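You operate a simulated robot arm through the tools that you are given. There is no shell and no other tool. Be economical: measure what you need, move in short steps, check, and stop when the job is done.

You are at the controls of a simulated two-armed robot. One attempt, no reset.

JOB
Wipe off the dust, then tighten the sender's screws: green, white, orange.
Fine: use the blue pad and put it back. What is to be rubbed or washed off counts as gone when no trace of it is left.

The check looks at the end state, three seconds after you hand in, the way a careful person would. Anything else that was tipped, shoved, dropped, spilled or broken makes it a failure.

ROBOT AND FRAMES
Two 7-joint arms with two-finger parallel grippers on one trunk, on a base that drives. Base frame: it is fixed to the floor where the robot stands at the start and does not move with it; the origin is under the middle of the robot, x ahead of it, y to its left, z up. Readings come in m, rad, newtons and seconds.
The left shoulder is at the start at [0.07, 0.177, 1.02], the right one opposite. With the tool pointing down near the work surface each hand reaches from about 0.28 to 0.72 m from the robot's upright axis, wherever it stands, measured 20 degrees to its own side. Places, roughly: blue strap latch [0.5, 0.1, 0.7]; blue strap wheel [0.7, 0.2, 0.7]; blue union nut [0.4, 0.3, 0.5]; blue vent knob [0.7, -0.4, 0.8]; dust patch [0.6, 0.4, 0.6]; fuel tap [0.4, 0.2, 0.5]; green sender screw [0.7, 0.5, 0.7]; grey drain knob [0.4, 0.7, 0.4]; orange sender screw [0.7, 0.4, 0.7]; red cap knob [0.5, 0.3, 0.7]; red pump knob [0.7, -0.1, 0.8]; white sender screw [0.7, 0.4, 0.7]; white union nut [0.4, 0.4, 0.5]; yellow strap latch [0.5, 0.7, 0.7]; yellow strap wheel [0.7, 0.6, 0.7]; yellow union nut [0.4, 0.5, 0.5]. Payload 3.43 kg a hand.
Tool frame (each hand has its own): the origin (TCP) lies between the finger pads and is the grasp point; the fingertips stand 0.03 m ahead of it; z points along the fingers, y is the line along which they close. Largest opening 0.094 m; finger width 0.028, thickness 0.01; the body of the gripper, 0.05 by 0.096 m, starts 0.055 m behind the TCP.
Orientation is told as [roll, pitch, yaw] about the base's x, y, z axes, in that order, counted from this pose: with the fingers straight down and closing along the base's y, the tool's x points along the base's -x, its y along +y and its z along -z.

CONTROLS
- The arms move only by the tool send_rows. It takes "left_deltas", "right_deltas" or both (then of equal length, played together; a hand with none holds still); each is a list of rows, each a list of 7 numbers: the shift along the tool's x, y, z in mm, then the turn, a rotation vector about the tool's x, y, z in rad, then the gripper command, from -1 (shut) to 1 (fully open), values between in proportion. In form: [[tx, ty, tz, rx, ry, rz, hand], ...]. A call has 1 to 8 rows; each row shifts and turns the commanded pose from where the row before left it, along the tool's axes as they then stand. A row lasts 0.2 s, in which the tool goes at most 0.05 m and 0.15 rad; a call with a longer step from one row to the next is refused whole, and so is a gripper value outside its range. Where a pose cannot be reached the arm comes as near as it can. A force on the tool above 40 N (or 10 N above the force at the start of the call, whichever is more), or a blocked arm, ends the call early, and 0.2 s more pass. The fingers move at their own pace (about 0.153 m/s each) and stop on an object; they squeeze with about 25 N. The grip force told is the motor's: it shows also when the fingers shut on nothing. Time passes only in rows, and 0.2 s behind the last, so rows that do not move let the fingers close. The reply holds the time, the measured pose of the TCP, the force on the tool along the base axes, the opening and the grip force, in the units named above and with some noise, with the torque about the TCP (base axes, N m) and any sound that the robot's microphone picked up.
- Cameras (640 x 400 px; columns grow to the right, rows downward): "scene" is now at [0.139, 0.0247, 1.3321]; the picture's right is [0.34, -0.94, 0.00], its down [-0.71, -0.26, -0.66] and it looks along [0.62, 0.22, -0.76] (base axes); focal length 277 px, centre (320, 200). "left" rides on the left gripper at [0.076, -0.014, -0.102] in its tool frame; the picture's right is [0.18, 0.98, 0.00], its down [-0.75, 0.14, -0.64] and it looks along [-0.63, 0.12, 0.77] (tool axes); focal length 243 px, centre (320, 200). "right" rides on the right gripper at [0.076, 0.014, -0.102] in its tool frame; the picture's right is [-0.18, 0.98, 0.00], its down [-0.75, -0.14, -0.64] and it looks along [-0.63, -0.12, 0.77] (tool axes); focal length 243 px, centre (320, 200). There is no depth. A picture from a camera that has moved, and an enlarged one, comes with that camera's place and axes in the base frame and with its lens. The place of the scene camera against the robot may be out by one fixed shift of up to 0.025 m in any direction.
- snapshot(camera): a new picture of that camera. It takes no simulated time.
- raise_lower(by): slides the trunk up (or, below 0, down) by that many m; the arms and the scene camera ride with it, the base frame stays. It gives what a move gives, with no picture.
- base_move(legs): drives the robot by 1 to 6 legs, each [ahead, turn to the left] in m and rad, along the robot's own axes; the way and the turn of a leg run together, so that a leg with both is an arc; at most 1.5 m and 3.142 rad a leg. The arms and the cameras ride along, it lands a little off, and it stops where it bumps. It gives what a move gives.
- turn_head(pan, tilt): turns the head with the scene camera to pan (to the left, within 1.501 rad either way) and tilt (down, from -0.506 to 1.204), counted from straight ahead of the robot. It gives what a move gives.
- close_up(camera, box): a new picture of the part [left, top, right, bottom] of that camera's present view, enlarged. It takes no simulated time.
- sign_off(): hands the job in; it is judged then, once.

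Go step by step. Nothing tells you exact positions but the pictures and the camera data: compare them with the known pose of the tool, close in by small moves and look again before you grip or let go. The budget is 120 turns and 92 pictures, counting those below and the enlarged ones. Unless the task says otherwise, let go and move clear before handing in, and close with one line.

The tools are called as name(argument=value, ...) on one line, values as JSON. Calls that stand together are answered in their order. send_rows: Moves the arms, as the interface text tells. Its arguments: {"type":"object","properties":{"left_deltas":{"type":"array","items":{"type":"array","items":{"type":"number"}}},"right_deltas":{"type":"array","items":{"type":"array","items":{"type":"number"}}}},"required":[]} The other tools are called the same way: raise_lower (by) slides the trunk up or down; base_move (legs) drives the base; turn_head (pan, tilt) turns the head that bears the scene camera; snapshot (camera) takes a picture; close_up (camera, box) takes an enlarged picture of a part of a camera's view; sign_off () hands the job in.

At the start:

```text
time: 0.0
left_tcp_pos: [0.3664, 0.4591, 0.9963]
left_orientation: [-0.001, 0.0, 0.0]
left_wrist_force: [0.0, 0.5, 0.4]
left_wrist_torque: [0.03, 0.01, -0.02]
left_width: 0.0942
left_grip_force: 0.0
right_tcp_pos: [0.5116, 0.1025, 0.8944]
right_orientation: [0.0, -0.001, 0.0]
right_wrist_force: [-0.4, -0.4, 0.9]
right_wrist_torque: [-0.01, 0.02, -0.01]
right_width: 0.0936
right_grip_force: 0.0
trunk travel left (down, up): [-0.6, 0.24]
robot x, y, heading: [-0.0041, -0.0004, 0.004]
head pan, tilt: [0.349, 0.855]
```

scene: 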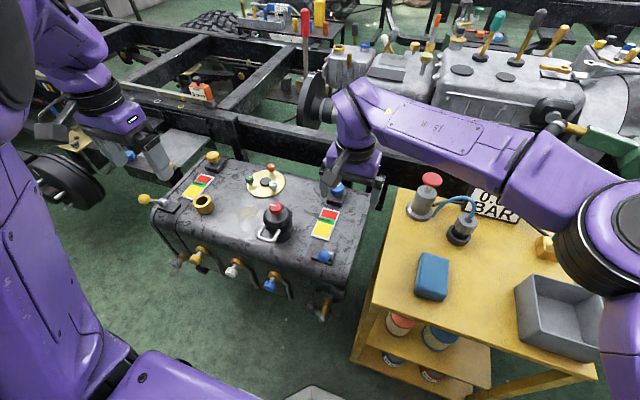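
right: 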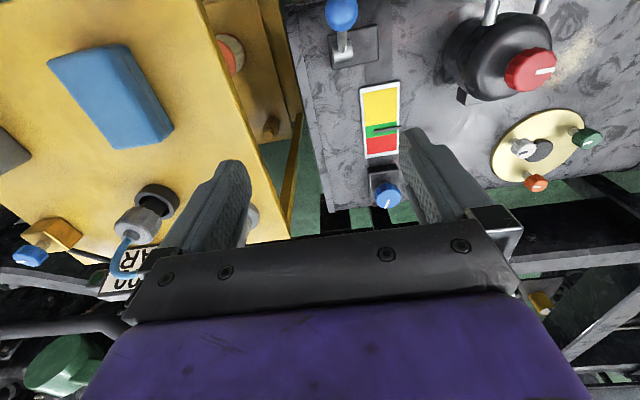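
left: 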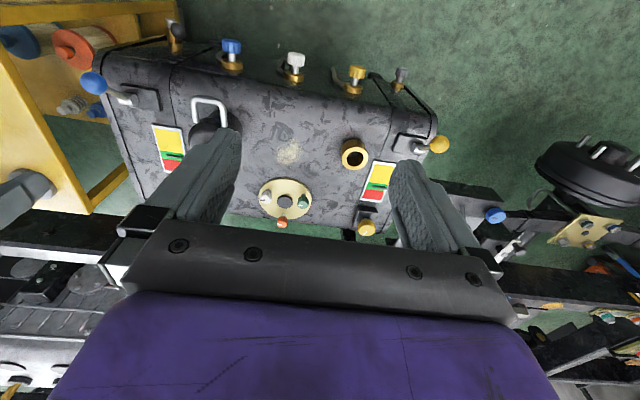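

I see the tank with the sender flange (green, white and orange screws), a pale dust patch near it, and the blue pad on the yellow cart. I'll take closer looks first.

close_up(camera="scene", box=[140, 140, 380, 290])

close_up(camera="scene", box=[370, 160, 610, 310])

close_up(camera="left", box=[220, 120, 380, 240])

```text
2.67 times, centred on (260, 215) of scene
camera zoom: at [0.139, 0.0247, 1.3321], right [0.34, -0.94, 0.0], down [-0.71, -0.26, -0.66], along [0.62, 0.22, -0.76], focal length 738 px, centre (480, 160)
```

zoom: 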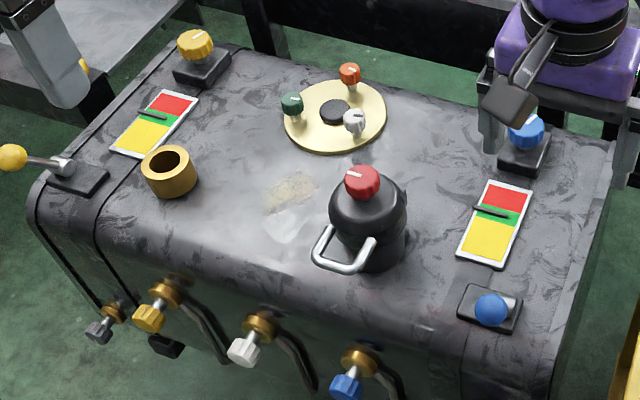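

```text
2.67 times, centred on (490, 235) of scene
camera zoom: at [0.139, 0.0247, 1.3321], right [0.34, -0.94, 0.0], down [-0.71, -0.26, -0.66], along [0.62, 0.22, -0.76], focal length 738 px, centre (-133, 107)
```

zoom: 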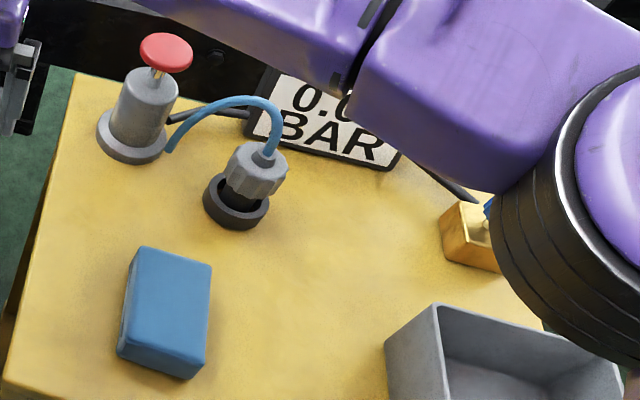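

```text
3.33 times, centred on (300, 180) of left
camera zoom: at [0.2896, 0.4454, 1.0988], right [-0.18, 0.98, 0.0], down [0.75, 0.14, 0.64], along [0.63, 0.12, -0.77], focal length 809 px, centre (387, 267)
```

zoom: 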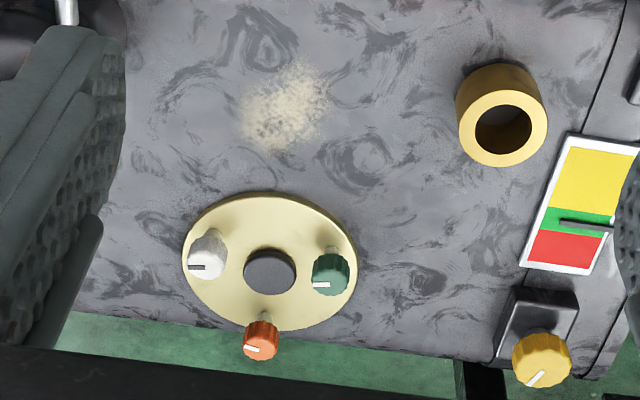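

Triangulating the left and right views puts the sender centre near [0.69, 0.433, 0.637], the dust near [0.55, 0.43, 0.63] and the pad near [0.475, -0.115, 0.74]. The left arm can reach all of these, so I'll move the right arm up and away, looking at the pad on the way.

send_rows(right_deltas=[[0, 0, -50, 0, 0, 0, 1], [0, 0, -50, 0, 0, 0, 1], [30, -40, 0, 0, 0, 0, 1], [30, -40, 0, 0, 0, 0, 1], [30, -40, 0, 0, 0, 0, 1], [30, -40, 0, 0, 0, 0, 1], [20, -40, 0, 0, 0, 0, 1]])

snapshot(camera="right")

snapshot(camera="scene")

```text
time: 1.6
left_tcp_pos: [0.3645, 0.4576, 0.9995]
left_orientation: [0.001, -0.002, 0.001]
left_wrist_force: [-0.1, -0.2, -0.1]
left_wrist_torque: [0.02, -0.03, -0.03]
left_width: 0.094
left_grip_force: 0.0
right_tcp_pos: [0.3662, -0.0984, 0.9964]
right_orientation: [0.001, -0.001, -0.001]
right_wrist_force: [-0.3, 0.0, 0.8]
right_wrist_torque: [0.0, 0.03, 0.01]
right_width: 0.094
right_grip_force: 0.0
trunk travel left (down, up): [-0.6, 0.24]
robot x, y, heading: [0.0007, -0.0001, -0.002]
head pan, tilt: [0.349, 0.855]
```

```text
85 pictures are left
camera right: at [0.29, -0.0846, 1.0994], right [0.18, 0.98, 0.0], down [0.75, -0.14, 0.64], along [0.63, -0.12, -0.77], focal length 243 px, centre (320, 200)
```

right: 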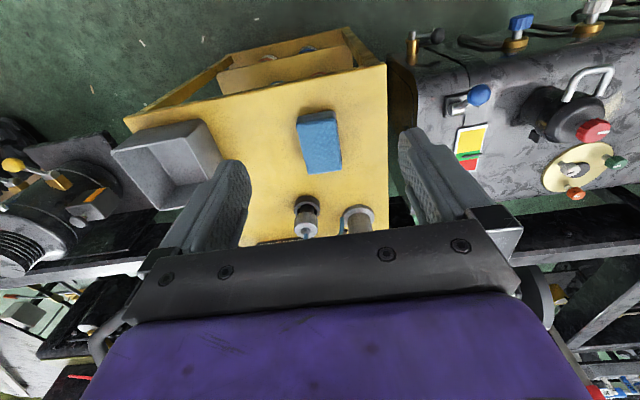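

```text
84 pictures are left
camera scene: at [0.1378, 0.0231, 1.3323], right [0.34, -0.94, 0.0], down [-0.71, -0.26, -0.66], along [0.62, 0.23, -0.75], focal length 277 px, centre (320, 200)
```

scene: 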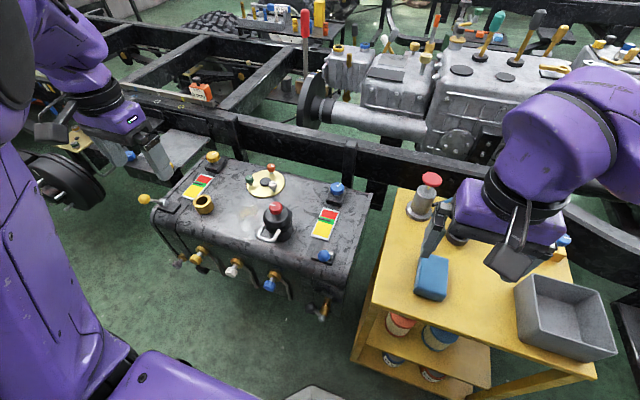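

The pad is clearly visible from the right wrist camera. I'll enlarge it to measure.

close_up(camera="right", box=[270, 90, 390, 190])

```text
4.00 times, centred on (330, 140) of right
camera zoom: at [0.29, -0.0846, 1.0994], right [0.18, 0.98, 0.0], down [0.75, -0.14, 0.64], along [0.63, -0.12, -0.77], focal length 970 px, centre (280, 440)
```

zoom: 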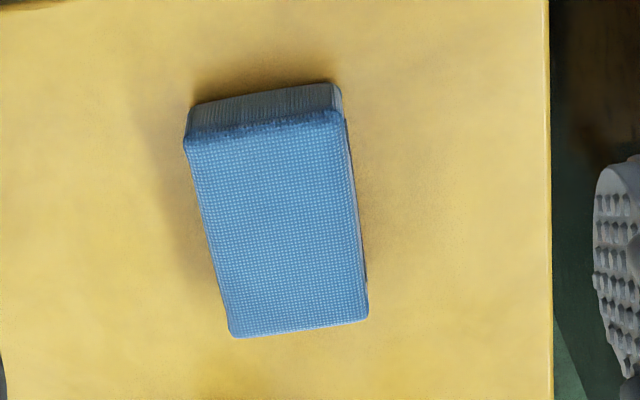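

The pad spans roughly x 0.443–0.540, y -0.155 to -0.089, top z about 0.712 and bottom about 0.672. I'll move the right arm further aside and bring the left hand over the pad.

send_rows(right_deltas=[[10, -45, -10, 0, 0, 0, 1], [10, -45, -10, 0, 0, 0, 1], [10, -45, -10, 0, 0, 0, 1], [10, -45, -10, 0, 0, 0, 1], [10, -45, 0, 0, 0, 0, 1], [0, -45, 0, 0, 0, 0, 1], [0, -20, 0, 0, 0, 0, 1]])

send_rows(left_deltas=[[0, -48, 0, 0, 0, 0, 1], [0, -48, 0, 0, 0, 0, 1], [0, -48, 0, 0, 0, 0, 1], [0, -48, 0, 0, 0, 0, 1], [0, -48, 0, 0, 0, 0, 1], [0, -48, 0, 0, 0, 0, 1], [0, -48, 0, 0, 0, 0, 1], [0, -48, 0, 0, 0, 0, 1]])

send_rows(left_deltas=[[-25, -40, 0, 0, 0, 0, 1], [-25, -40, 0, 0, 0, 0, 1], [-25, -40, 40, 0, 0, 0, 1], [-25, -38, 40, 0, 0, 0, 1], [-27, -38, 40, 0, 0, 0, 1], [0, 0, 30, 0, 0, 0, 1]])

snapshot(camera="left")

snapshot(camera="scene")

```text
time: 3.2
left_tcp_pos: [0.3653, 0.4577, 0.9968]
left_orientation: [-0.001, -0.002, -0.002]
left_wrist_force: [0.1, -0.2, -0.6]
left_wrist_torque: [-0.01, 0.03, -0.01]
left_width: 0.0937
left_grip_force: 0.1
right_tcp_pos: [0.3312, -0.2784, 1.0033]
right_orientation: [0.0, 0.0, 0.0]
right_wrist_force: [-0.5, 0.0, -0.2]
right_wrist_torque: [-0.02, -0.02, -0.01]
right_width: 0.0938
right_grip_force: 0.0
right hand out of reach, approached as far as the arm can: row 4, 5, 6, 7
trunk travel left (down, up): [-0.6, 0.24]
robot x, y, heading: [-0.0034, -0.0015, -0.003]
head pan, tilt: [0.349, 0.855]
```

```text
time: 5.0
left_tcp_pos: [0.4536, 0.1208, 0.9577]
left_orientation: [0.004, -0.002, 0.0]
left_wrist_force: [0.5, -0.4, 0.3]
left_wrist_torque: [0.02, 0.0, -0.02]
left_width: 0.0938
left_grip_force: 0.1
left hand out of reach, approached as far as the arm can: row 2, 3, 4, 5, 6, 7
right_tcp_pos: [0.3309, -0.2778, 1.0025]
right_orientation: [-0.001, 0.0, -0.001]
right_wrist_force: [-1.1, -0.4, -0.1]
right_wrist_torque: [0.01, -0.01, -0.02]
right_width: 0.0941
right_grip_force: 0.1
trunk travel left (down, up): [-0.6, 0.24]
robot x, y, heading: [-0.0004, -0.0018, -0.002]
head pan, tilt: [0.349, 0.855]
```

```text
refused: row 3 steps farther than a row can; nothing moved
```

```text
82 pictures are left
camera left: at [0.3768, 0.1072, 1.0598], right [-0.18, 0.98, 0.0], down [0.75, 0.14, 0.65], along [0.63, 0.12, -0.76], focal length 243 px, centre (320, 200)
```

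left: 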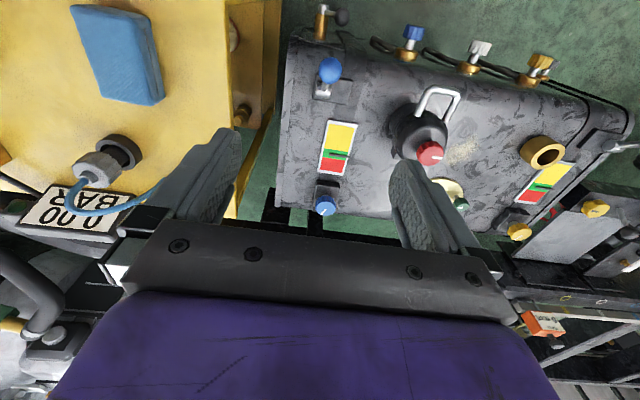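

```text
81 pictures are left
camera scene: at [0.1387, 0.0242, 1.3322], right [0.34, -0.94, 0.0], down [-0.71, -0.26, -0.66], along [0.62, 0.22, -0.76], focal length 277 px, centre (320, 200)
```

scene: 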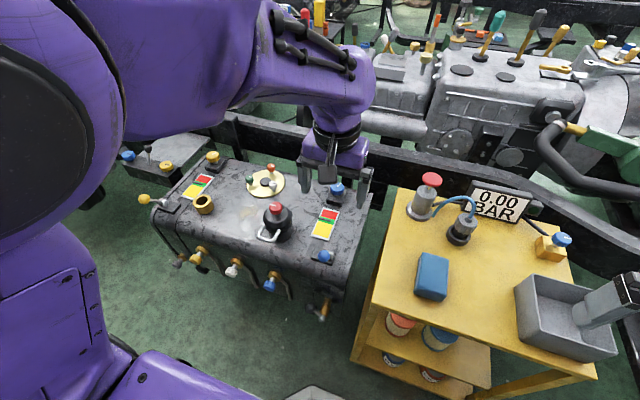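

The left hand is at [0.454, 0.121, 0.958], partly pushed outward by a reach limit. I'll continue toward the pad in smaller steps, staying high until over it.

send_rows(left_deltas=[[-7, -40, 10, 0, 0, 0, 1], [-7, -40, 10, 0, 0, 0, 1], [-7, -40, 10, 0, 0, 0, 1], [-7, -40, 10, 0, 0, 0, 1], [-5, -40, 10, 0, 0, 0, 1], [-5, -43, 10, 0, 0, 0, 1], [0, 0, 40, 0, 0, 0, 1]])

snapshot(camera="left")

```text
time: 6.6
left_tcp_pos: [0.5027, -0.1108, 0.8717]
left_orientation: [-0.034, 0.001, 0.037]
left_wrist_force: [0.1, 0.8, 0.2]
left_wrist_torque: [0.0, 0.02, 0.01]
left_width: 0.0939
left_grip_force: 0.2
right_tcp_pos: [0.3305, -0.2765, 1.004]
right_orientation: [0.0, 0.001, -0.002]
right_wrist_force: [-0.2, 0.1, 0.2]
right_wrist_torque: [0.01, 0.0, -0.02]
right_width: 0.0943
right_grip_force: 0.0
trunk travel left (down, up): [-0.6, 0.24]
robot x, y, heading: [-0.0003, -0.0003, 0.004]
head pan, tilt: [0.349, 0.855]
```

```text
80 pictures are left
camera left: at [0.4268, -0.1234, 0.974], right [-0.22, 0.98, -0.03], down [0.75, 0.19, 0.64], along [0.63, 0.11, -0.77], focal length 243 px, centre (320, 200)
```

left: 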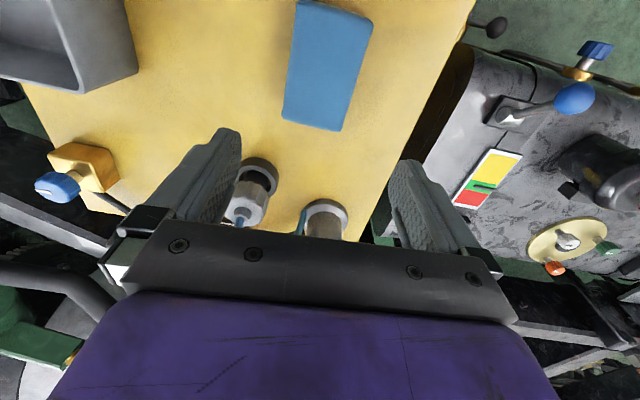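

The pad is below and slightly nearer, and its centre reads about [0.490, -0.120]. I'll lower to just above it and check.

send_rows(left_deltas=[[6, -5, 35, 0, 0, 0, 1], [5, -4, 35, 0, 0, 0, 1], [0, 0, 25, 0, 0, 0, 1], [0, 0, 0, 0, 0, 0, 1]])

snapshot(camera="left")

close_up(camera="scene", box=[340, 150, 580, 310])

```text
time: 7.6
left_tcp_pos: [0.4773, -0.1312, 0.7645]
left_orientation: [0.004, 0.0, -0.002]
left_wrist_force: [-0.4, -0.1, 0.4]
left_wrist_torque: [0.0, -0.02, -0.03]
left_width: 0.0937
left_grip_force: 0.0
right_tcp_pos: [0.3309, -0.2775, 1.0029]
right_orientation: [0.001, 0.0, 0.0]
right_wrist_force: [-0.3, 1.2, 0.3]
right_wrist_torque: [-0.02, -0.01, 0.03]
right_width: 0.094
right_grip_force: 0.0
trunk travel left (down, up): [-0.6, 0.24]
robot x, y, heading: [-0.0008, 0.0003, -0.0]
head pan, tilt: [0.349, 0.855]
```

```text
79 pictures are left
camera left: at [0.4012, -0.1451, 0.8667], right [-0.18, 0.98, 0.0], down [0.75, 0.14, 0.64], along [0.63, 0.12, -0.77], focal length 243 px, centre (320, 200)
```

left: 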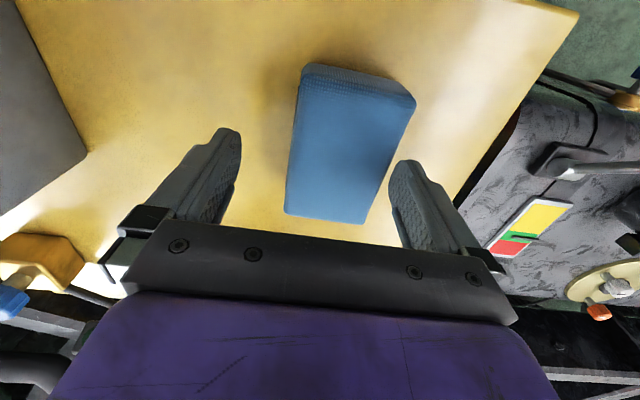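

```text
2.50 times, centred on (460, 230) of scene
camera zoom: at [0.1387, 0.0242, 1.3322], right [0.34, -0.94, 0.0], down [-0.71, -0.26, -0.66], along [0.62, 0.22, -0.76], focal length 692 px, centre (-30, 125)
```

zoom: 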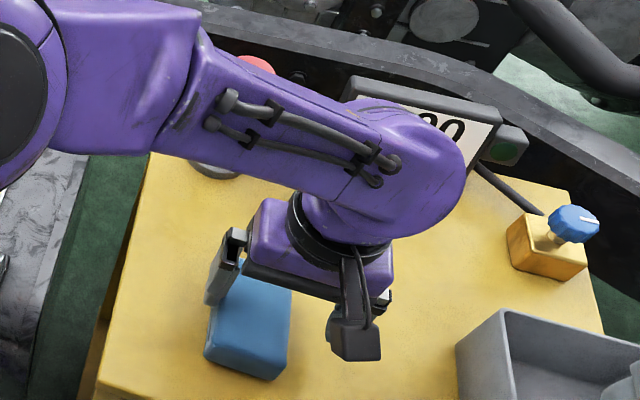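

Using both heights, the pad centre is about [0.486, -0.118] with its top near 0.72. I'll shift to it and descend gently.

send_rows(left_deltas=[[-9, 13, 0, 0, 0, 0, 1], [0, 0, 15, 0, 0, 0, 1], [0, 0, 15, 0, 0, 0, 1], [0, 0, 0, 0, 0, 0, 1]])

snapshot(camera="left")

```text
time: 8.6
left_tcp_pos: [0.4895, -0.1168, 0.7345]
left_orientation: [0.0, 0.0, -0.001]
left_wrist_force: [0.8, -0.1, -0.1]
left_wrist_torque: [0.02, 0.03, -0.02]
left_width: 0.0943
left_grip_force: 0.0
right_tcp_pos: [0.331, -0.2779, 1.003]
right_orientation: [0.0, -0.001, 0.0]
right_wrist_force: [-0.7, -0.9, -0.4]
right_wrist_torque: [-0.02, -0.01, -0.01]
right_width: 0.0937
right_grip_force: 0.0
trunk travel left (down, up): [-0.6, 0.24]
robot x, y, heading: [0.0004, 0.0006, -0.0]
head pan, tilt: [0.349, 0.855]
```

```text
77 pictures are left
camera left: at [0.4137, -0.1302, 0.8368], right [-0.18, 0.98, 0.0], down [0.75, 0.14, 0.64], along [0.63, 0.12, -0.77], focal length 243 px, centre (320, 200)
```

left: 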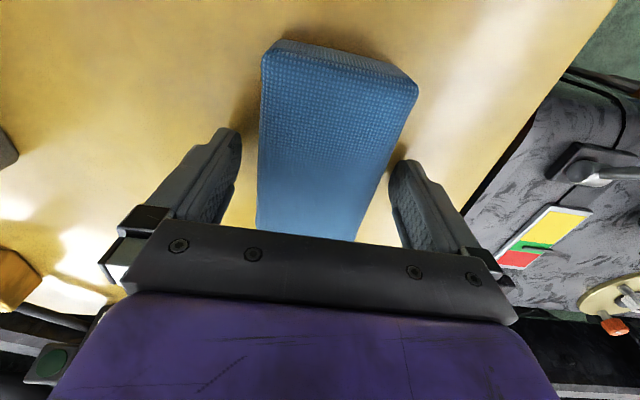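

The fingers straddle the pad with a gap on both sides. I'll go down about 10 mm more and close.

send_rows(left_deltas=[[0, 1, 10, 0, 0, 0, 1], [0, 0, 0, 0, 0, 0, 0.4], [0, 0, 0, 0, 0, 0, 0], [0, 0, 0, 0, 0, 0, -1], [0, 0, 0, 0, 0, 0, -1], [0, 0, 0, 0, 0, 0, -1]])

snapshot(camera="left")

```text
time: 9.2
left_tcp_pos: [0.4903, -0.1142, 0.7302]
left_orientation: [-0.002, -0.008, 0.002]
left_wrist_force: [-10.5, 6.7, 24.3]
left_wrist_torque: [0.88, 0.38, 0.11]
left_width: 0.0689
left_grip_force: 25.0
right_tcp_pos: [0.3266, -0.2767, 1.0063]
right_orientation: [-0.001, -0.005, 0.0]
right_wrist_force: [-1.0, -0.7, 0.1]
right_wrist_torque: [-0.05, 0.02, 0.0]
right_width: 0.0941
right_grip_force: 0.0
trunk travel left (down, up): [-0.6, 0.24]
robot x, y, heading: [-0.0021, 0.001, 0.005]
head pan, tilt: [0.349, 0.855]
stopped in row 3 (left hand): the force on the tool passed its limit at 45 N (the readings are from after the stop); the commanded pose is now the measured one
```

```text
76 pictures are left
camera left: at [0.4126, -0.1278, 0.8317], right [-0.19, 0.98, 0.0], down [0.75, 0.14, 0.65], along [0.64, 0.12, -0.76], focal length 243 px, centre (320, 200)
```

left: 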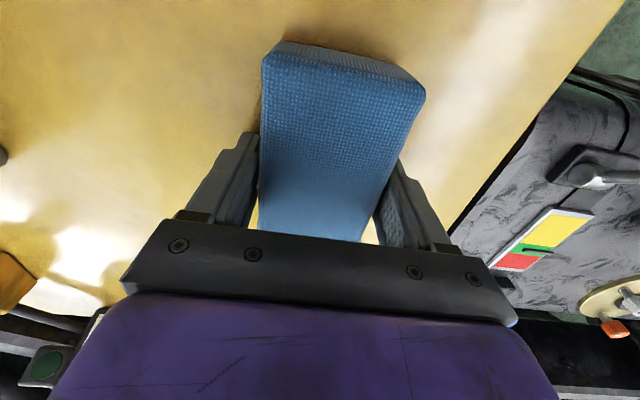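

The hand met about 24 N upward, so the fingertips are probably touching the cart top (z≈0.70). I'll release, rise about 14 mm and grip again, so the pad sticks out below the fingertips.

send_rows(left_deltas=[[0, 0, 0, 0, 0, 0, 0.8], [0, 0, -7, 0, 0, 0, 0.9], [0, 0, -7, 0, 0, 0, 0.9], [0, 0, 0, 0, 0, 0, 0.9]])

snapshot(camera="left")

close_up(camera="scene", box=[380, 220, 500, 310])

```text
time: 10.2
left_tcp_pos: [0.4937, -0.1147, 0.7404]
left_orientation: [0.0, -0.003, 0.001]
left_wrist_force: [-0.7, 0.5, -0.5]
left_wrist_torque: [-0.02, 0.03, 0.03]
left_width: 0.0894
left_grip_force: 0.0
right_tcp_pos: [0.3319, -0.2775, 1.0035]
right_orientation: [-0.001, 0.0, 0.0]
right_wrist_force: [-0.1, 0.5, -0.4]
right_wrist_torque: [0.01, -0.01, -0.01]
right_width: 0.0942
right_grip_force: 0.1
trunk travel left (down, up): [-0.6, 0.24]
robot x, y, heading: [-0.0011, -0.0013, -0.002]
head pan, tilt: [0.349, 0.855]
```

```text
75 pictures are left
camera left: at [0.4161, -0.1286, 0.8425], right [-0.19, 0.98, 0.0], down [0.75, 0.14, 0.64], along [0.63, 0.12, -0.76], focal length 243 px, centre (320, 200)
```

left: 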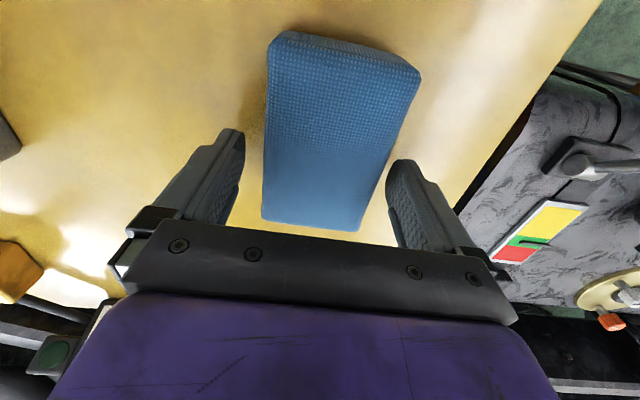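

```text
4.44 times, centred on (440, 265) of scene
camera zoom: at [0.1394, 0.0249, 1.332], right [0.34, -0.94, 0.0], down [-0.71, -0.26, -0.65], along [0.62, 0.22, -0.76], focal length 1231 px, centre (-213, -89)
```

zoom: 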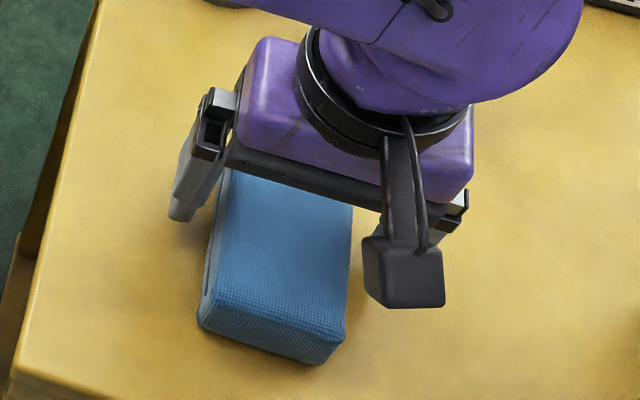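

The pad top is now fixed at about 0.725 (using its 0.069 m width). I'll recentre slightly and grip with about 17 mm of overlap.

send_rows(left_deltas=[[5, 3, 2, 0, 0, 0, 0.9], [0, 0, 0, 0, 0, 0, 0.6], [0, 0, 0, 0, 0, 0, 0.4], [0, 0, 0, 0, 0, 0, -0.2], [0, 0, 0, 0, 0, 0, -1], [0, 0, 0, 0, 0, 0, -1]])

```text
time: 11.6
left_tcp_pos: [0.4869, -0.1118, 0.7389]
left_orientation: [0.003, -0.003, 0.001]
left_wrist_force: [-0.6, -0.1, 0.3]
left_wrist_torque: [-0.02, -0.02, -0.01]
left_width: 0.0686
left_grip_force: 24.5
right_tcp_pos: [0.3317, -0.2783, 1.0036]
right_orientation: [0.0, 0.0, -0.002]
right_wrist_force: [-0.4, -0.6, 0.1]
right_wrist_torque: [-0.01, 0.01, 0.0]
right_width: 0.0938
right_grip_force: 0.1
trunk travel left (down, up): [-0.6, 0.24]
robot x, y, heading: [-0.0008, -0.0031, -0.001]
head pan, tilt: [0.349, 0.855]
```

Good, clean grip at 24.5 N (pad home TCP: [0.487, -0.112, 0.739]). I'll lift it now.

send_rows(left_deltas=[[0, 0, -15, 0, 0, 0, -1], [0, 0, -35, 0, 0, 0, -1], [0, 0, -35, 0, 0, 0, -1], [0, 0, -35, 0, 0, 0, -1], [0, 0, -35, 0, 0, 0, -1], [0, 0, 0, 0, 0, 0, -1]])

snapshot(camera="left")

snapshot(camera="scene")

```text
time: 12.9
left_tcp_pos: [0.478, -0.0986, 0.8392]
left_orientation: [-0.015, 0.143, 0.037]
left_wrist_force: [-0.5, 0.6, -1.2]
left_wrist_torque: [0.0, -0.01, -0.01]
left_width: 0.0686
left_grip_force: 25.3
right_tcp_pos: [0.3313, -0.2784, 1.0034]
right_orientation: [0.0, 0.0, 0.0]
right_wrist_force: [-0.6, -0.3, 0.3]
right_wrist_torque: [-0.05, -0.01, -0.02]
right_width: 0.094
right_grip_force: 0.1
trunk travel left (down, up): [-0.6, 0.24]
robot x, y, heading: [-0.0005, 0.001, 0.001]
head pan, tilt: [0.349, 0.855]
stopped in row 6 (left hand): the arm was blocked; the commanded pose is now the measured one
```

```text
73 pictures are left
camera left: at [0.4174, -0.1132, 0.9508], right [-0.22, 0.97, 0.01], down [0.83, 0.18, 0.53], along [0.51, 0.13, -0.85], focal length 243 px, centre (320, 200)
```

left: 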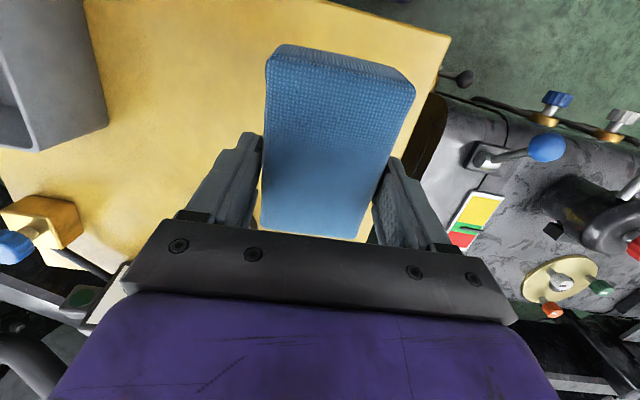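

```text
72 pictures are left
camera scene: at [0.1389, 0.0247, 1.3321], right [0.34, -0.94, 0.0], down [-0.71, -0.26, -0.66], along [0.62, 0.22, -0.76], focal length 277 px, centre (320, 200)
```

scene: 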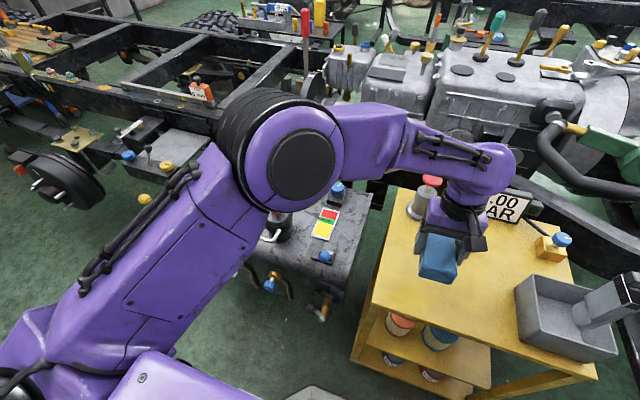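

The pad is lifted to z≈0.84, but the arm was blocked and the hand pitched 0.14 rad, with the elbow high over the tank. I'll undo the tilt while moving left toward the tank.

send_rows(left_deltas=[[0, 25, 0, 0, -0.04, 0, -1], [0, 35, 0, 0, -0.05, 0, -1], [0, 35, 0, 0, -0.05, 0, -1], [0, 35, 0, 0, 0, 0, -1]])

snapshot(camera="scene")

```text
time: 13.9
left_tcp_pos: [0.47, 0.0279, 0.8344]
left_orientation: [-0.014, 0.001, 0.032]
left_wrist_force: [-0.1, -1.1, 0.3]
left_wrist_torque: [-0.03, 0.01, -0.01]
left_width: 0.0688
left_grip_force: 24.6
right_tcp_pos: [0.3313, -0.2771, 1.0033]
right_orientation: [0.001, 0.0, 0.0]
right_wrist_force: [0.4, -0.6, 0.0]
right_wrist_torque: [0.02, 0.0, 0.02]
right_width: 0.0941
right_grip_force: 0.2
trunk travel left (down, up): [-0.6, 0.24]
robot x, y, heading: [-0.0001, -0.0034, 0.001]
head pan, tilt: [0.349, 0.855]
```

```text
71 pictures are left
camera scene: at [0.1389, 0.0255, 1.3321], right [0.34, -0.94, 0.0], down [-0.71, -0.26, -0.66], along [0.62, 0.22, -0.76], focal length 277 px, centre (320, 200)
```

scene: 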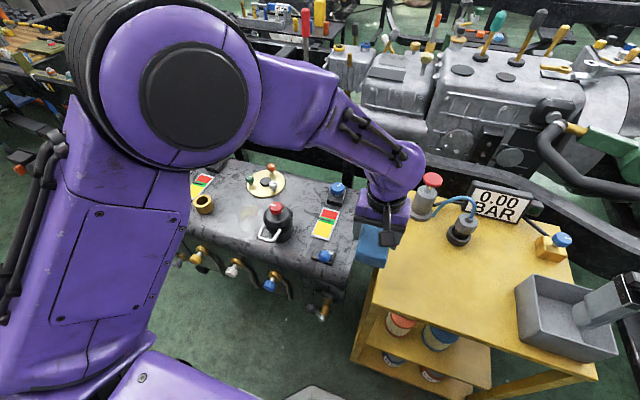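

The hand is level again at [0.47, 0.03, 0.834]. The filler cap's red knob tops out near z 0.78, so I'll rise to about 0.92 before crossing.

send_rows(left_deltas=[[0, 20, -30, -0.01, 0, 0.03, -1], [0, 20, -30, 0, 0, 0, -1], [0, 20, -30, 0, 0, 0, -1], [-10, 40, 0, 0, 0, 0, -1], [-10, 40, 0, 0, 0, 0, -1], [0, 0, 0, 0, 0, 0, -1]])

snapshot(camera="left")

```text
time: 15.3
left_tcp_pos: [0.4901, 0.1691, 0.9261]
left_orientation: [0.0, 0.002, 0.003]
left_wrist_force: [0.2, -0.4, -0.1]
left_wrist_torque: [-0.01, 0.0, 0.01]
left_width: 0.0686
left_grip_force: 25.0
right_tcp_pos: [0.3308, -0.2786, 1.0025]
right_orientation: [0.001, 0.002, -0.002]
right_wrist_force: [0.2, -0.9, 0.3]
right_wrist_torque: [0.01, 0.0, -0.03]
right_width: 0.0939
right_grip_force: 0.1
trunk travel left (down, up): [-0.6, 0.24]
robot x, y, heading: [-0.0011, -0.0014, 0.003]
head pan, tilt: [0.349, 0.855]
```

```text
70 pictures are left
camera left: at [0.4147, 0.1545, 1.0284], right [-0.19, 0.98, 0.0], down [0.75, 0.14, 0.64], along [0.63, 0.12, -0.77], focal length 243 px, centre (320, 200)
```

left: 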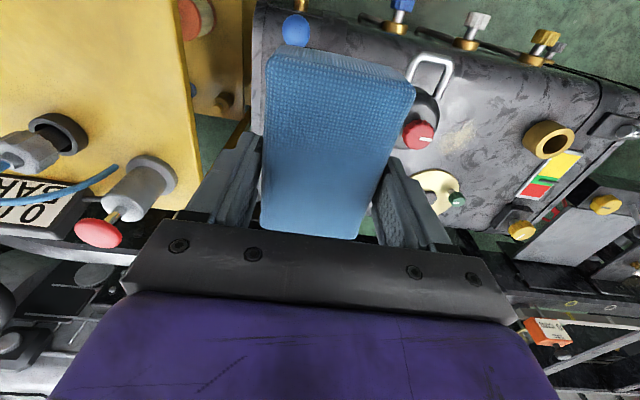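

The red knob is at about [0.53, 0.32, 0.72] and the dust at about [0.55, 0.432, 0.63]. I'll move over the dust at this height, then descend.

send_rows(left_deltas=[[-10, 43, 0, 0, 0, 0, -1], [-10, 43, 0, 0, 0, 0, -1], [-10, 44, 0, 0, 0, 0, -1], [-10, 44, 0, 0, 0, 0, -1], [-10, 44, 0, 0, 0, 0, -1], [-10, 45, 0, 0, 0, 0, -1], [0, 0, 0, 0, 0, 0, -1]])

send_rows(left_deltas=[[0, 0, 45, 0, 0, 0, -1], [0, 0, 45, 0, 0, 0, -1], [0, 0, 45, 0, 0, 0, -1], [0, 0, 45, 0, 0, 0, -1], [0, 0, 20, 0, 0, 0, -1], [0, 0, 0, 0, 0, 0, -1]])

snapshot(camera="left")

snapshot(camera="scene")

```text
time: 16.9
left_tcp_pos: [0.5475, 0.4294, 0.9263]
left_orientation: [0.0, 0.0, 0.002]
left_wrist_force: [-0.3, -0.2, -1.0]
left_wrist_torque: [0.02, 0.03, -0.03]
left_width: 0.0686
left_grip_force: 24.8
right_tcp_pos: [0.3305, -0.278, 1.0039]
right_orientation: [0.002, -0.001, -0.001]
right_wrist_force: [-0.2, -0.7, -0.1]
right_wrist_torque: [0.03, 0.0, 0.01]
right_width: 0.0942
right_grip_force: 0.1
trunk travel left (down, up): [-0.6, 0.24]
robot x, y, heading: [-0.0008, 0.0043, 0.003]
head pan, tilt: [0.349, 0.855]
```

```text
time: 18.3
left_tcp_pos: [0.5483, 0.4321, 0.7245]
left_orientation: [0.001, 0.001, 0.002]
left_wrist_force: [0.3, 0.0, -0.6]
left_wrist_torque: [-0.01, -0.02, -0.02]
left_width: 0.0689
left_grip_force: 25.5
right_tcp_pos: [0.3311, -0.2782, 1.0027]
right_orientation: [-0.001, 0.001, -0.001]
right_wrist_force: [-0.3, -0.3, -0.6]
right_wrist_torque: [0.02, 0.01, -0.01]
right_width: 0.094
right_grip_force: 0.0
trunk travel left (down, up): [-0.6, 0.24]
robot x, y, heading: [-0.0014, 0.0011, 0.002]
head pan, tilt: [0.349, 0.855]
```

```text
69 pictures are left
camera left: at [0.4722, 0.4187, 0.8264], right [-0.19, 0.98, 0.0], down [0.75, 0.14, 0.64], along [0.63, 0.12, -0.77], focal length 243 px, centre (320, 200)
```

left: 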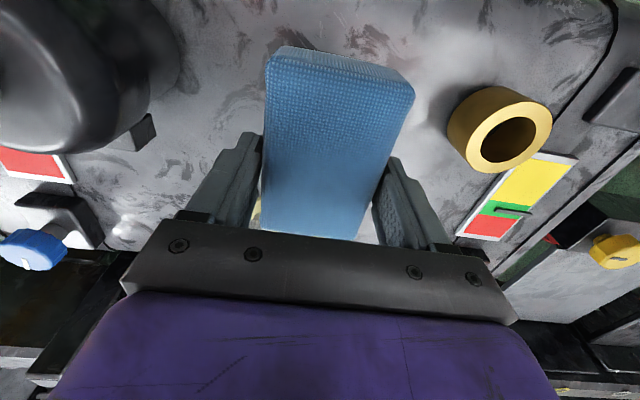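

```text
68 pictures are left
camera scene: at [0.1387, 0.0245, 1.3321], right [0.34, -0.94, 0.0], down [-0.71, -0.26, -0.66], along [0.62, 0.22, -0.76], focal length 277 px, centre (320, 200)
```

scene: 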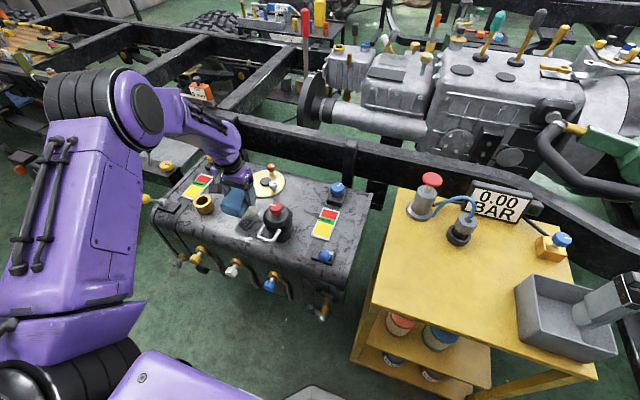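

The pad is directly over the dust with the cap well clear on one side and the brass ring on the other. I'll descend in small steps until there is contact.

send_rows(left_deltas=[[0, 0, 10, 0, 0, 0, -1], [0, 0, 10, 0, 0, 0, -1], [0, 0, 8, 0, 0, 0, -1], [0, 0, 6, 0, 0, 0, -1], [0, 0, 0, 0, 0, 0, -1]])

close_up(camera="scene", box=[180, 150, 320, 250])

```text
time: 19.5
left_tcp_pos: [0.5496, 0.4327, 0.6898]
left_orientation: [0.0, 0.0, 0.003]
left_wrist_force: [0.0, 0.7, -0.7]
left_wrist_torque: [-0.01, -0.03, -0.02]
left_width: 0.0685
left_grip_force: 24.9
right_tcp_pos: [0.3323, -0.2779, 1.0038]
right_orientation: [0.001, -0.001, 0.0]
right_wrist_force: [0.3, 0.5, -0.4]
right_wrist_torque: [-0.01, 0.01, 0.0]
right_width: 0.0938
right_grip_force: 0.1
trunk travel left (down, up): [-0.6, 0.24]
robot x, y, heading: [-0.0017, 0.0019, 0.001]
head pan, tilt: [0.349, 0.855]
```

```text
4.00 times, centred on (250, 200) of scene
camera zoom: at [0.1388, 0.0246, 1.3321], right [0.34, -0.94, 0.0], down [-0.71, -0.26, -0.66], along [0.62, 0.22, -0.76], focal length 1108 px, centre (600, 200)
```

zoom: 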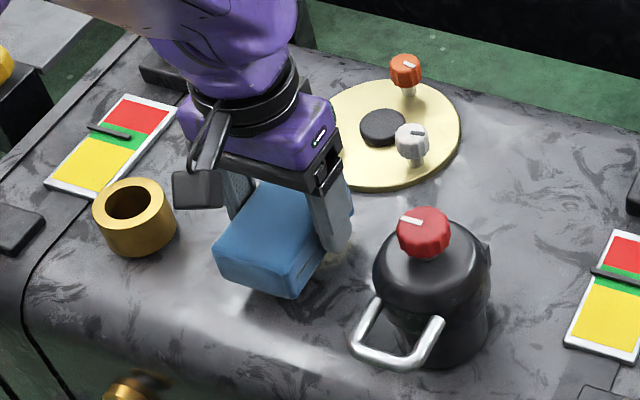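

Clearances look fine but there is no contact yet, so I'll keep descending in 4 mm steps.

send_rows(left_deltas=[[0, 0, 4, 0, 0, 0, -1], [0, 0, 4, 0, 0, 0, -1], [0, 0, 4, 0, 0, 0, -1], [0, 0, 0, 0, 0, 0, -1]])

```text
time: 20.5
left_tcp_pos: [0.5494, 0.4315, 0.6782]
left_orientation: [0.0, 0.003, 0.002]
left_wrist_force: [-0.2, -0.2, -1.0]
left_wrist_torque: [-0.01, -0.01, 0.02]
left_width: 0.0685
left_grip_force: 24.9
right_tcp_pos: [0.3319, -0.2779, 1.0036]
right_orientation: [-0.002, 0.001, -0.001]
right_wrist_force: [0.7, 0.5, 0.0]
right_wrist_torque: [-0.03, -0.01, 0.0]
right_width: 0.0941
right_grip_force: 0.0
trunk travel left (down, up): [-0.6, 0.24]
robot x, y, heading: [0.0012, -0.0023, -0.001]
head pan, tilt: [0.349, 0.855]
```

send_rows(left_deltas=[[0, 0, 3, 0, 0, 0, -1], [0, 0, 3, 0, 0, 0, -1], [0, 0, 3, 0, 0, 0, -1], [0, 0, 0, 0, 0, 0, -1]])

```text
time: 21.5
left_tcp_pos: [0.5488, 0.4318, 0.6707]
left_orientation: [-0.001, 0.001, 0.002]
left_wrist_force: [-1.3, 0.2, 0.3]
left_wrist_torque: [-0.01, -0.03, 0.02]
left_width: 0.0687
left_grip_force: 25.1
right_tcp_pos: [0.3318, -0.2779, 1.0038]
right_orientation: [-0.001, 0.0, 0.0]
right_wrist_force: [-0.3, 0.8, 0.1]
right_wrist_torque: [0.01, 0.01, 0.05]
right_width: 0.094
right_grip_force: 0.0
trunk travel left (down, up): [-0.6, 0.24]
robot x, y, heading: [-0.0021, -0.0024, -0.004]
head pan, tilt: [0.349, 0.855]
```

The hand is at z 0.671 (fingertips at about 0.641) and still shows no contact. I'll look before going lower.

close_up(camera="scene", box=[210, 160, 290, 220])

send_rows(left_deltas=[[0, 0, 3, 0, 0, 0, -1], [0, 0, 3, 0, 0, 0, -1], [0, 0, 0, 0, 0, 0, -1]])

```text
6.67 times, centred on (250, 190) of scene
camera zoom: at [0.1388, 0.0246, 1.3321], right [0.34, -0.94, 0.0], down [-0.71, -0.26, -0.66], along [0.62, 0.22, -0.76], focal length 1846 px, centre (787, 267)
```

zoom: 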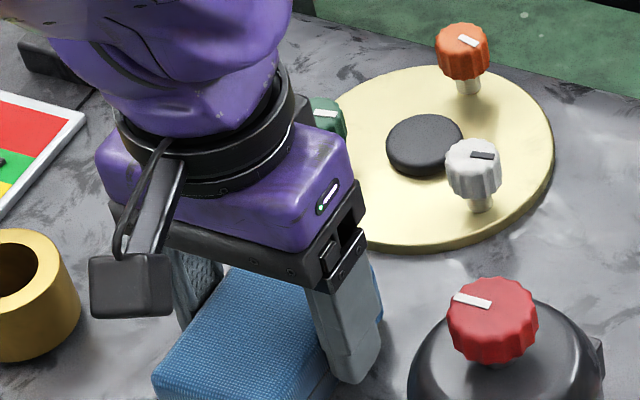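

```text
time: 22.3
left_tcp_pos: [0.5489, 0.4317, 0.6698]
left_orientation: [0.003, -0.008, 0.003]
left_wrist_force: [2.4, 6.0, 28.2]
left_wrist_torque: [-0.08, 0.24, -0.13]
left_width: 0.0683
left_grip_force: 25.0
right_tcp_pos: [0.3289, -0.2807, 1.0051]
right_orientation: [0.002, -0.003, -0.002]
right_wrist_force: [-0.1, -0.3, 0.8]
right_wrist_torque: [-0.01, 0.02, -0.03]
right_width: 0.0938
right_grip_force: 0.0
trunk travel left (down, up): [-0.6, 0.24]
robot x, y, heading: [-0.0044, 0.0024, -0.001]
head pan, tilt: [0.349, 0.855]
```

Contact is at z≈0.670 with about 28 N. I'll ease off slightly and rub along x in short strokes.

send_rows(left_deltas=[[0, 0, -2, 0, 0, 0, -1], [-10, 0, 0, 0, 0, 0, -1], [-10, 0, 0, 0, 0, 0, -1], [15, 0, 0, 0, 0, 0, -1], [15, 0, 0, 0, 0, 0, -1], [15, 0, 0, 0, 0, 0, -1], [-15, 0, 0, 0, 0, 0, -1], [-10, 0, 0, 0, 0, 0, -1]])

```text
time: 24.1
left_tcp_pos: [0.5479, 0.4319, 0.6687]
left_orientation: [0.0, 0.002, 0.002]
left_wrist_force: [-5.8, 4.0, 14.0]
left_wrist_torque: [0.07, 0.4, -0.03]
left_width: 0.0687
left_grip_force: 24.6
right_tcp_pos: [0.3298, -0.2785, 1.0043]
right_orientation: [0.002, -0.002, -0.002]
right_wrist_force: [0.3, 1.0, -0.8]
right_wrist_torque: [-0.02, -0.03, 0.01]
right_width: 0.0938
right_grip_force: 0.1
trunk travel left (down, up): [-0.6, 0.24]
robot x, y, heading: [-0.002, -0.003, -0.0]
head pan, tilt: [0.349, 0.855]
```

The rubbing runs smoothly at about 14 N. Next come diagonal and sideways strokes around the patch.

send_rows(left_deltas=[[0, 12, 1, 0, 0, 0, -1], [-20, 0, 0, 0, 0, 0, -1], [20, 0, 0, 0, 0, 0, -1], [20, 0, 0, 0, 0, 0, -1], [0, -12, 0, 0, 0, 0, -1], [0, -12, 0, 0, 0, 0, -1], [-20, 0, 0, 0, 0, 0, -1], [-20, 0, 0, 0, 0, 0, -1]])

send_rows(left_deltas=[[0, 12, 0, 0, 0, 0, -1], [0, 12, 0, 0, 0, 0, -1], [20, -12, 0, 0, 0, 0, -1], [20, 0, 0, 0, 0, 0, -1], [-20, 0, 0, 0, 0, 0, -1], [-20, 0, 0, 0, 0, 0, -1], [20, 0, 0, 0, 0, 0, -1], [0, 0, 0, 0, 0, 0, -1]])

send_rows(left_deltas=[[0, 0, -20, 0, 0, 0, -1], [0, 0, -40, 0, 0, 0, -1], [0, 0, -40, 0, 0, 0, -1], [20, 0, -40, 0, 0, 0, -1], [30, 0, -30, 0, 0, 0, -1], [40, 0, 0, 0, 0, 0, -1], [40, 0, 0, 0, 0, 0, -1]])

snapshot(camera="left")

close_up(camera="scene", box=[180, 150, 320, 250])

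```text
time: 25.9
left_tcp_pos: [0.569, 0.4167, 0.6689]
left_orientation: [0.0, 0.0, 0.001]
left_wrist_force: [-4.1, 0.5, 7.8]
left_wrist_torque: [0.1, 0.03, -0.02]
left_width: 0.0686
left_grip_force: 25.5
right_tcp_pos: [0.3307, -0.2794, 1.0032]
right_orientation: [0.002, 0.0, 0.0]
right_wrist_force: [-0.6, 0.2, -0.6]
right_wrist_torque: [0.04, -0.04, -0.02]
right_width: 0.0939
right_grip_force: 0.0
trunk travel left (down, up): [-0.6, 0.24]
robot x, y, heading: [-0.0015, 0.0, 0.005]
head pan, tilt: [0.349, 0.855]
```

```text
time: 27.7
left_tcp_pos: [0.5492, 0.4304, 0.6684]
left_orientation: [0.0, -0.003, 0.002]
left_wrist_force: [4.6, -2.3, 12.6]
left_wrist_torque: [-0.06, -0.18, -0.05]
left_width: 0.0686
left_grip_force: 25.0
right_tcp_pos: [0.3312, -0.2792, 1.0038]
right_orientation: [0.002, -0.001, -0.002]
right_wrist_force: [0.1, 0.7, -0.4]
right_wrist_torque: [0.02, 0.03, -0.03]
right_width: 0.094
right_grip_force: 0.1
trunk travel left (down, up): [-0.6, 0.24]
robot x, y, heading: [-0.0037, -0.0003, -0.002]
head pan, tilt: [0.349, 0.855]
```

```text
time: 29.3
left_tcp_pos: [0.417, 0.4328, 0.8381]
left_orientation: [-0.001, 0.0, 0.004]
left_wrist_force: [-0.9, -0.5, 0.1]
left_wrist_torque: [-0.01, -0.02, 0.0]
left_width: 0.0685
left_grip_force: 25.0
right_tcp_pos: [0.3299, -0.2787, 1.0036]
right_orientation: [0.0, -0.001, 0.001]
right_wrist_force: [-0.6, 0.9, -0.2]
right_wrist_torque: [0.04, -0.02, 0.01]
right_width: 0.0939
right_grip_force: 0.0
trunk travel left (down, up): [-0.6, 0.24]
robot x, y, heading: [-0.003, -0.0005, 0.002]
head pan, tilt: [0.349, 0.855]
```

```text
65 pictures are left
camera left: at [0.3408, 0.4184, 0.9406], right [-0.19, 0.98, 0.0], down [0.75, 0.14, 0.64], along [0.63, 0.12, -0.77], focal length 243 px, centre (320, 200)
```

left: 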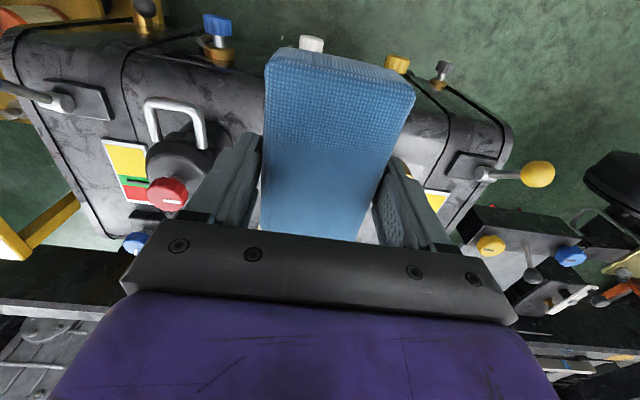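

```text
4.00 times, centred on (250, 200) of scene
camera zoom: at [0.137, 0.0242, 1.3323], right [0.34, -0.94, 0.0], down [-0.71, -0.26, -0.66], along [0.62, 0.22, -0.75], focal length 1108 px, centre (600, 200)
```

zoom: 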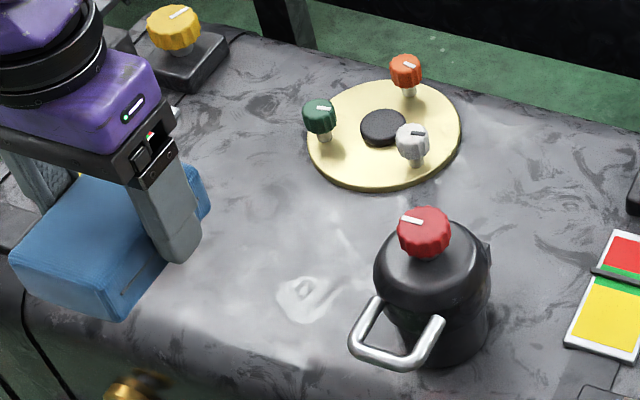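

The tan dust looks gone. I'll check closely for traces, including the light spot near the cap.

close_up(camera="scene", box=[220, 180, 284, 240])

close_up(camera="scene", box=[140, 140, 380, 290])

```text
6.67 times, centred on (252, 210) of scene
camera zoom: at [0.137, 0.0242, 1.3323], right [0.34, -0.94, 0.0], down [-0.71, -0.26, -0.66], along [0.62, 0.22, -0.75], focal length 1846 px, centre (773, 133)
```

zoom: 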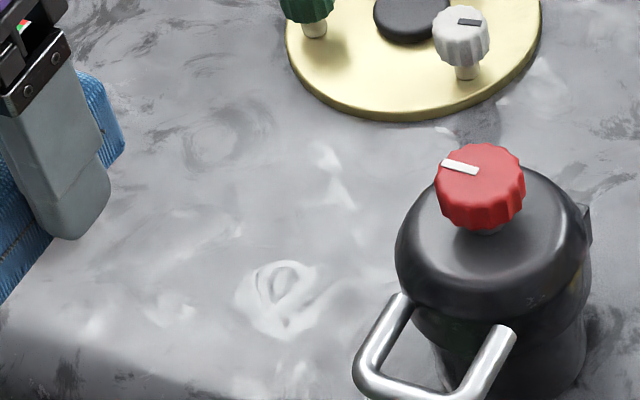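

```text
2.67 times, centred on (260, 215) of scene
camera zoom: at [0.137, 0.0242, 1.3323], right [0.34, -0.94, 0.0], down [-0.71, -0.26, -0.66], along [0.62, 0.22, -0.75], focal length 738 px, centre (480, 160)
```

zoom: 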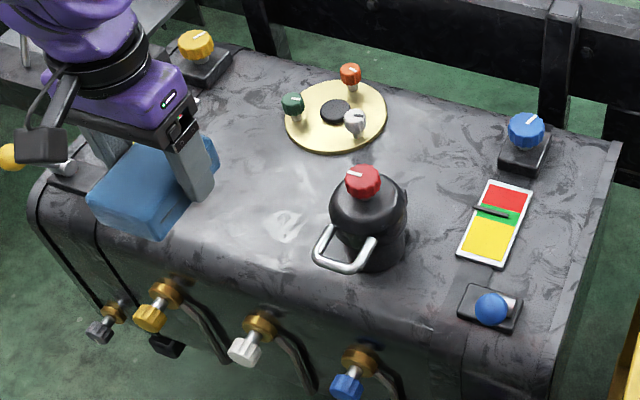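

No trace of dust is left; the light swirl is tank texture that showed earlier too. I'll carry the pad back along the same route.

send_rows(left_deltas=[[-10, 0, -44, 0, 0, 0, -1], [-10, 0, -44, 0, 0, 0, -1], [-10, -44, 0, 0, 0, 0, -1], [-10, -44, 0, 0, 0, 0, -1], [-10, -44, 0, 0, 0, 0, -1], [-10, -44, 0, 0, 0, 0, -1], [-7, -44, 0, 0, 0, 0, -1], [-5, -44, 0, 0, 0, 0, -1]])

send_rows(left_deltas=[[0, -35, 10, 0, 0, 0, -1], [0, -35, 20, 0, 0, 0, -1], [0, -35, 20, 0, 0, 0, -1], [0, -35, 20, 0, 0, 0, -1], [0, -35, 15, 0, 0, 0, -1], [0, -35, 10, 0, 0, 0, -1], [0, -35, 10, 0, 0, 0, -1], [0, 0, 0, 0, 0, 0, -1]])

snapshot(camera="left")

snapshot(camera="scene")

```text
time: 31.1
left_tcp_pos: [0.4953, 0.1645, 0.9224]
left_orientation: [0.001, 0.002, 0.005]
left_wrist_force: [-0.6, -0.3, -1.2]
left_wrist_torque: [0.02, -0.01, -0.01]
left_width: 0.0684
left_grip_force: 24.9
right_tcp_pos: [0.3314, -0.2803, 1.003]
right_orientation: [0.001, 0.0, 0.0]
right_wrist_force: [-0.4, 0.1, -0.4]
right_wrist_torque: [-0.03, 0.03, -0.03]
right_width: 0.0942
right_grip_force: 0.1
trunk travel left (down, up): [-0.6, 0.24]
robot x, y, heading: [-0.0011, 0.0, 0.003]
head pan, tilt: [0.349, 0.855]
```

```text
time: 32.9
left_tcp_pos: [0.5052, -0.0672, 0.8305]
left_orientation: [-0.04, 0.003, 0.044]
left_wrist_force: [-0.2, -0.5, -1.6]
left_wrist_torque: [-0.03, -0.02, 0.0]
left_width: 0.0685
left_grip_force: 25.1
right_tcp_pos: [0.331, -0.2777, 1.0027]
right_orientation: [0.0, 0.001, 0.001]
right_wrist_force: [0.1, 0.9, 0.5]
right_wrist_torque: [0.01, 0.0, -0.01]
right_width: 0.0943
right_grip_force: 0.0
trunk travel left (down, up): [-0.6, 0.24]
robot x, y, heading: [0.0003, -0.0015, -0.002]
head pan, tilt: [0.349, 0.855]
```

```text
61 pictures are left
camera left: at [0.4301, -0.0798, 0.933], right [-0.23, 0.97, -0.04], down [0.75, 0.2, 0.63], along [0.62, 0.11, -0.77], focal length 243 px, centre (320, 200)
```

left: 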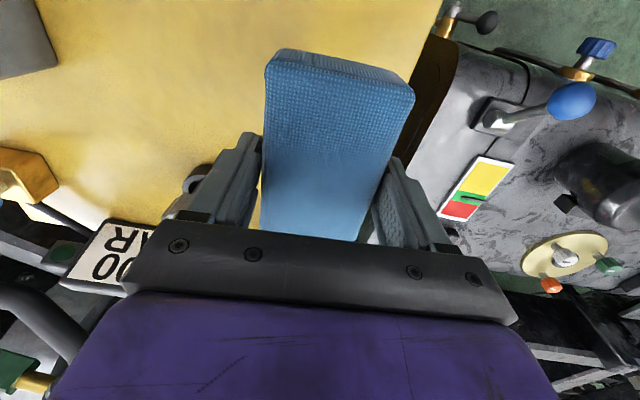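

```text
60 pictures are left
camera scene: at [0.1383, 0.0254, 1.3322], right [0.34, -0.94, 0.0], down [-0.71, -0.26, -0.66], along [0.62, 0.22, -0.76], focal length 277 px, centre (320, 200)
```

scene: 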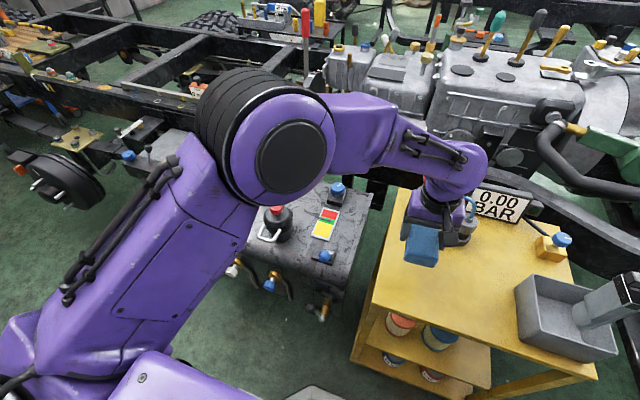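

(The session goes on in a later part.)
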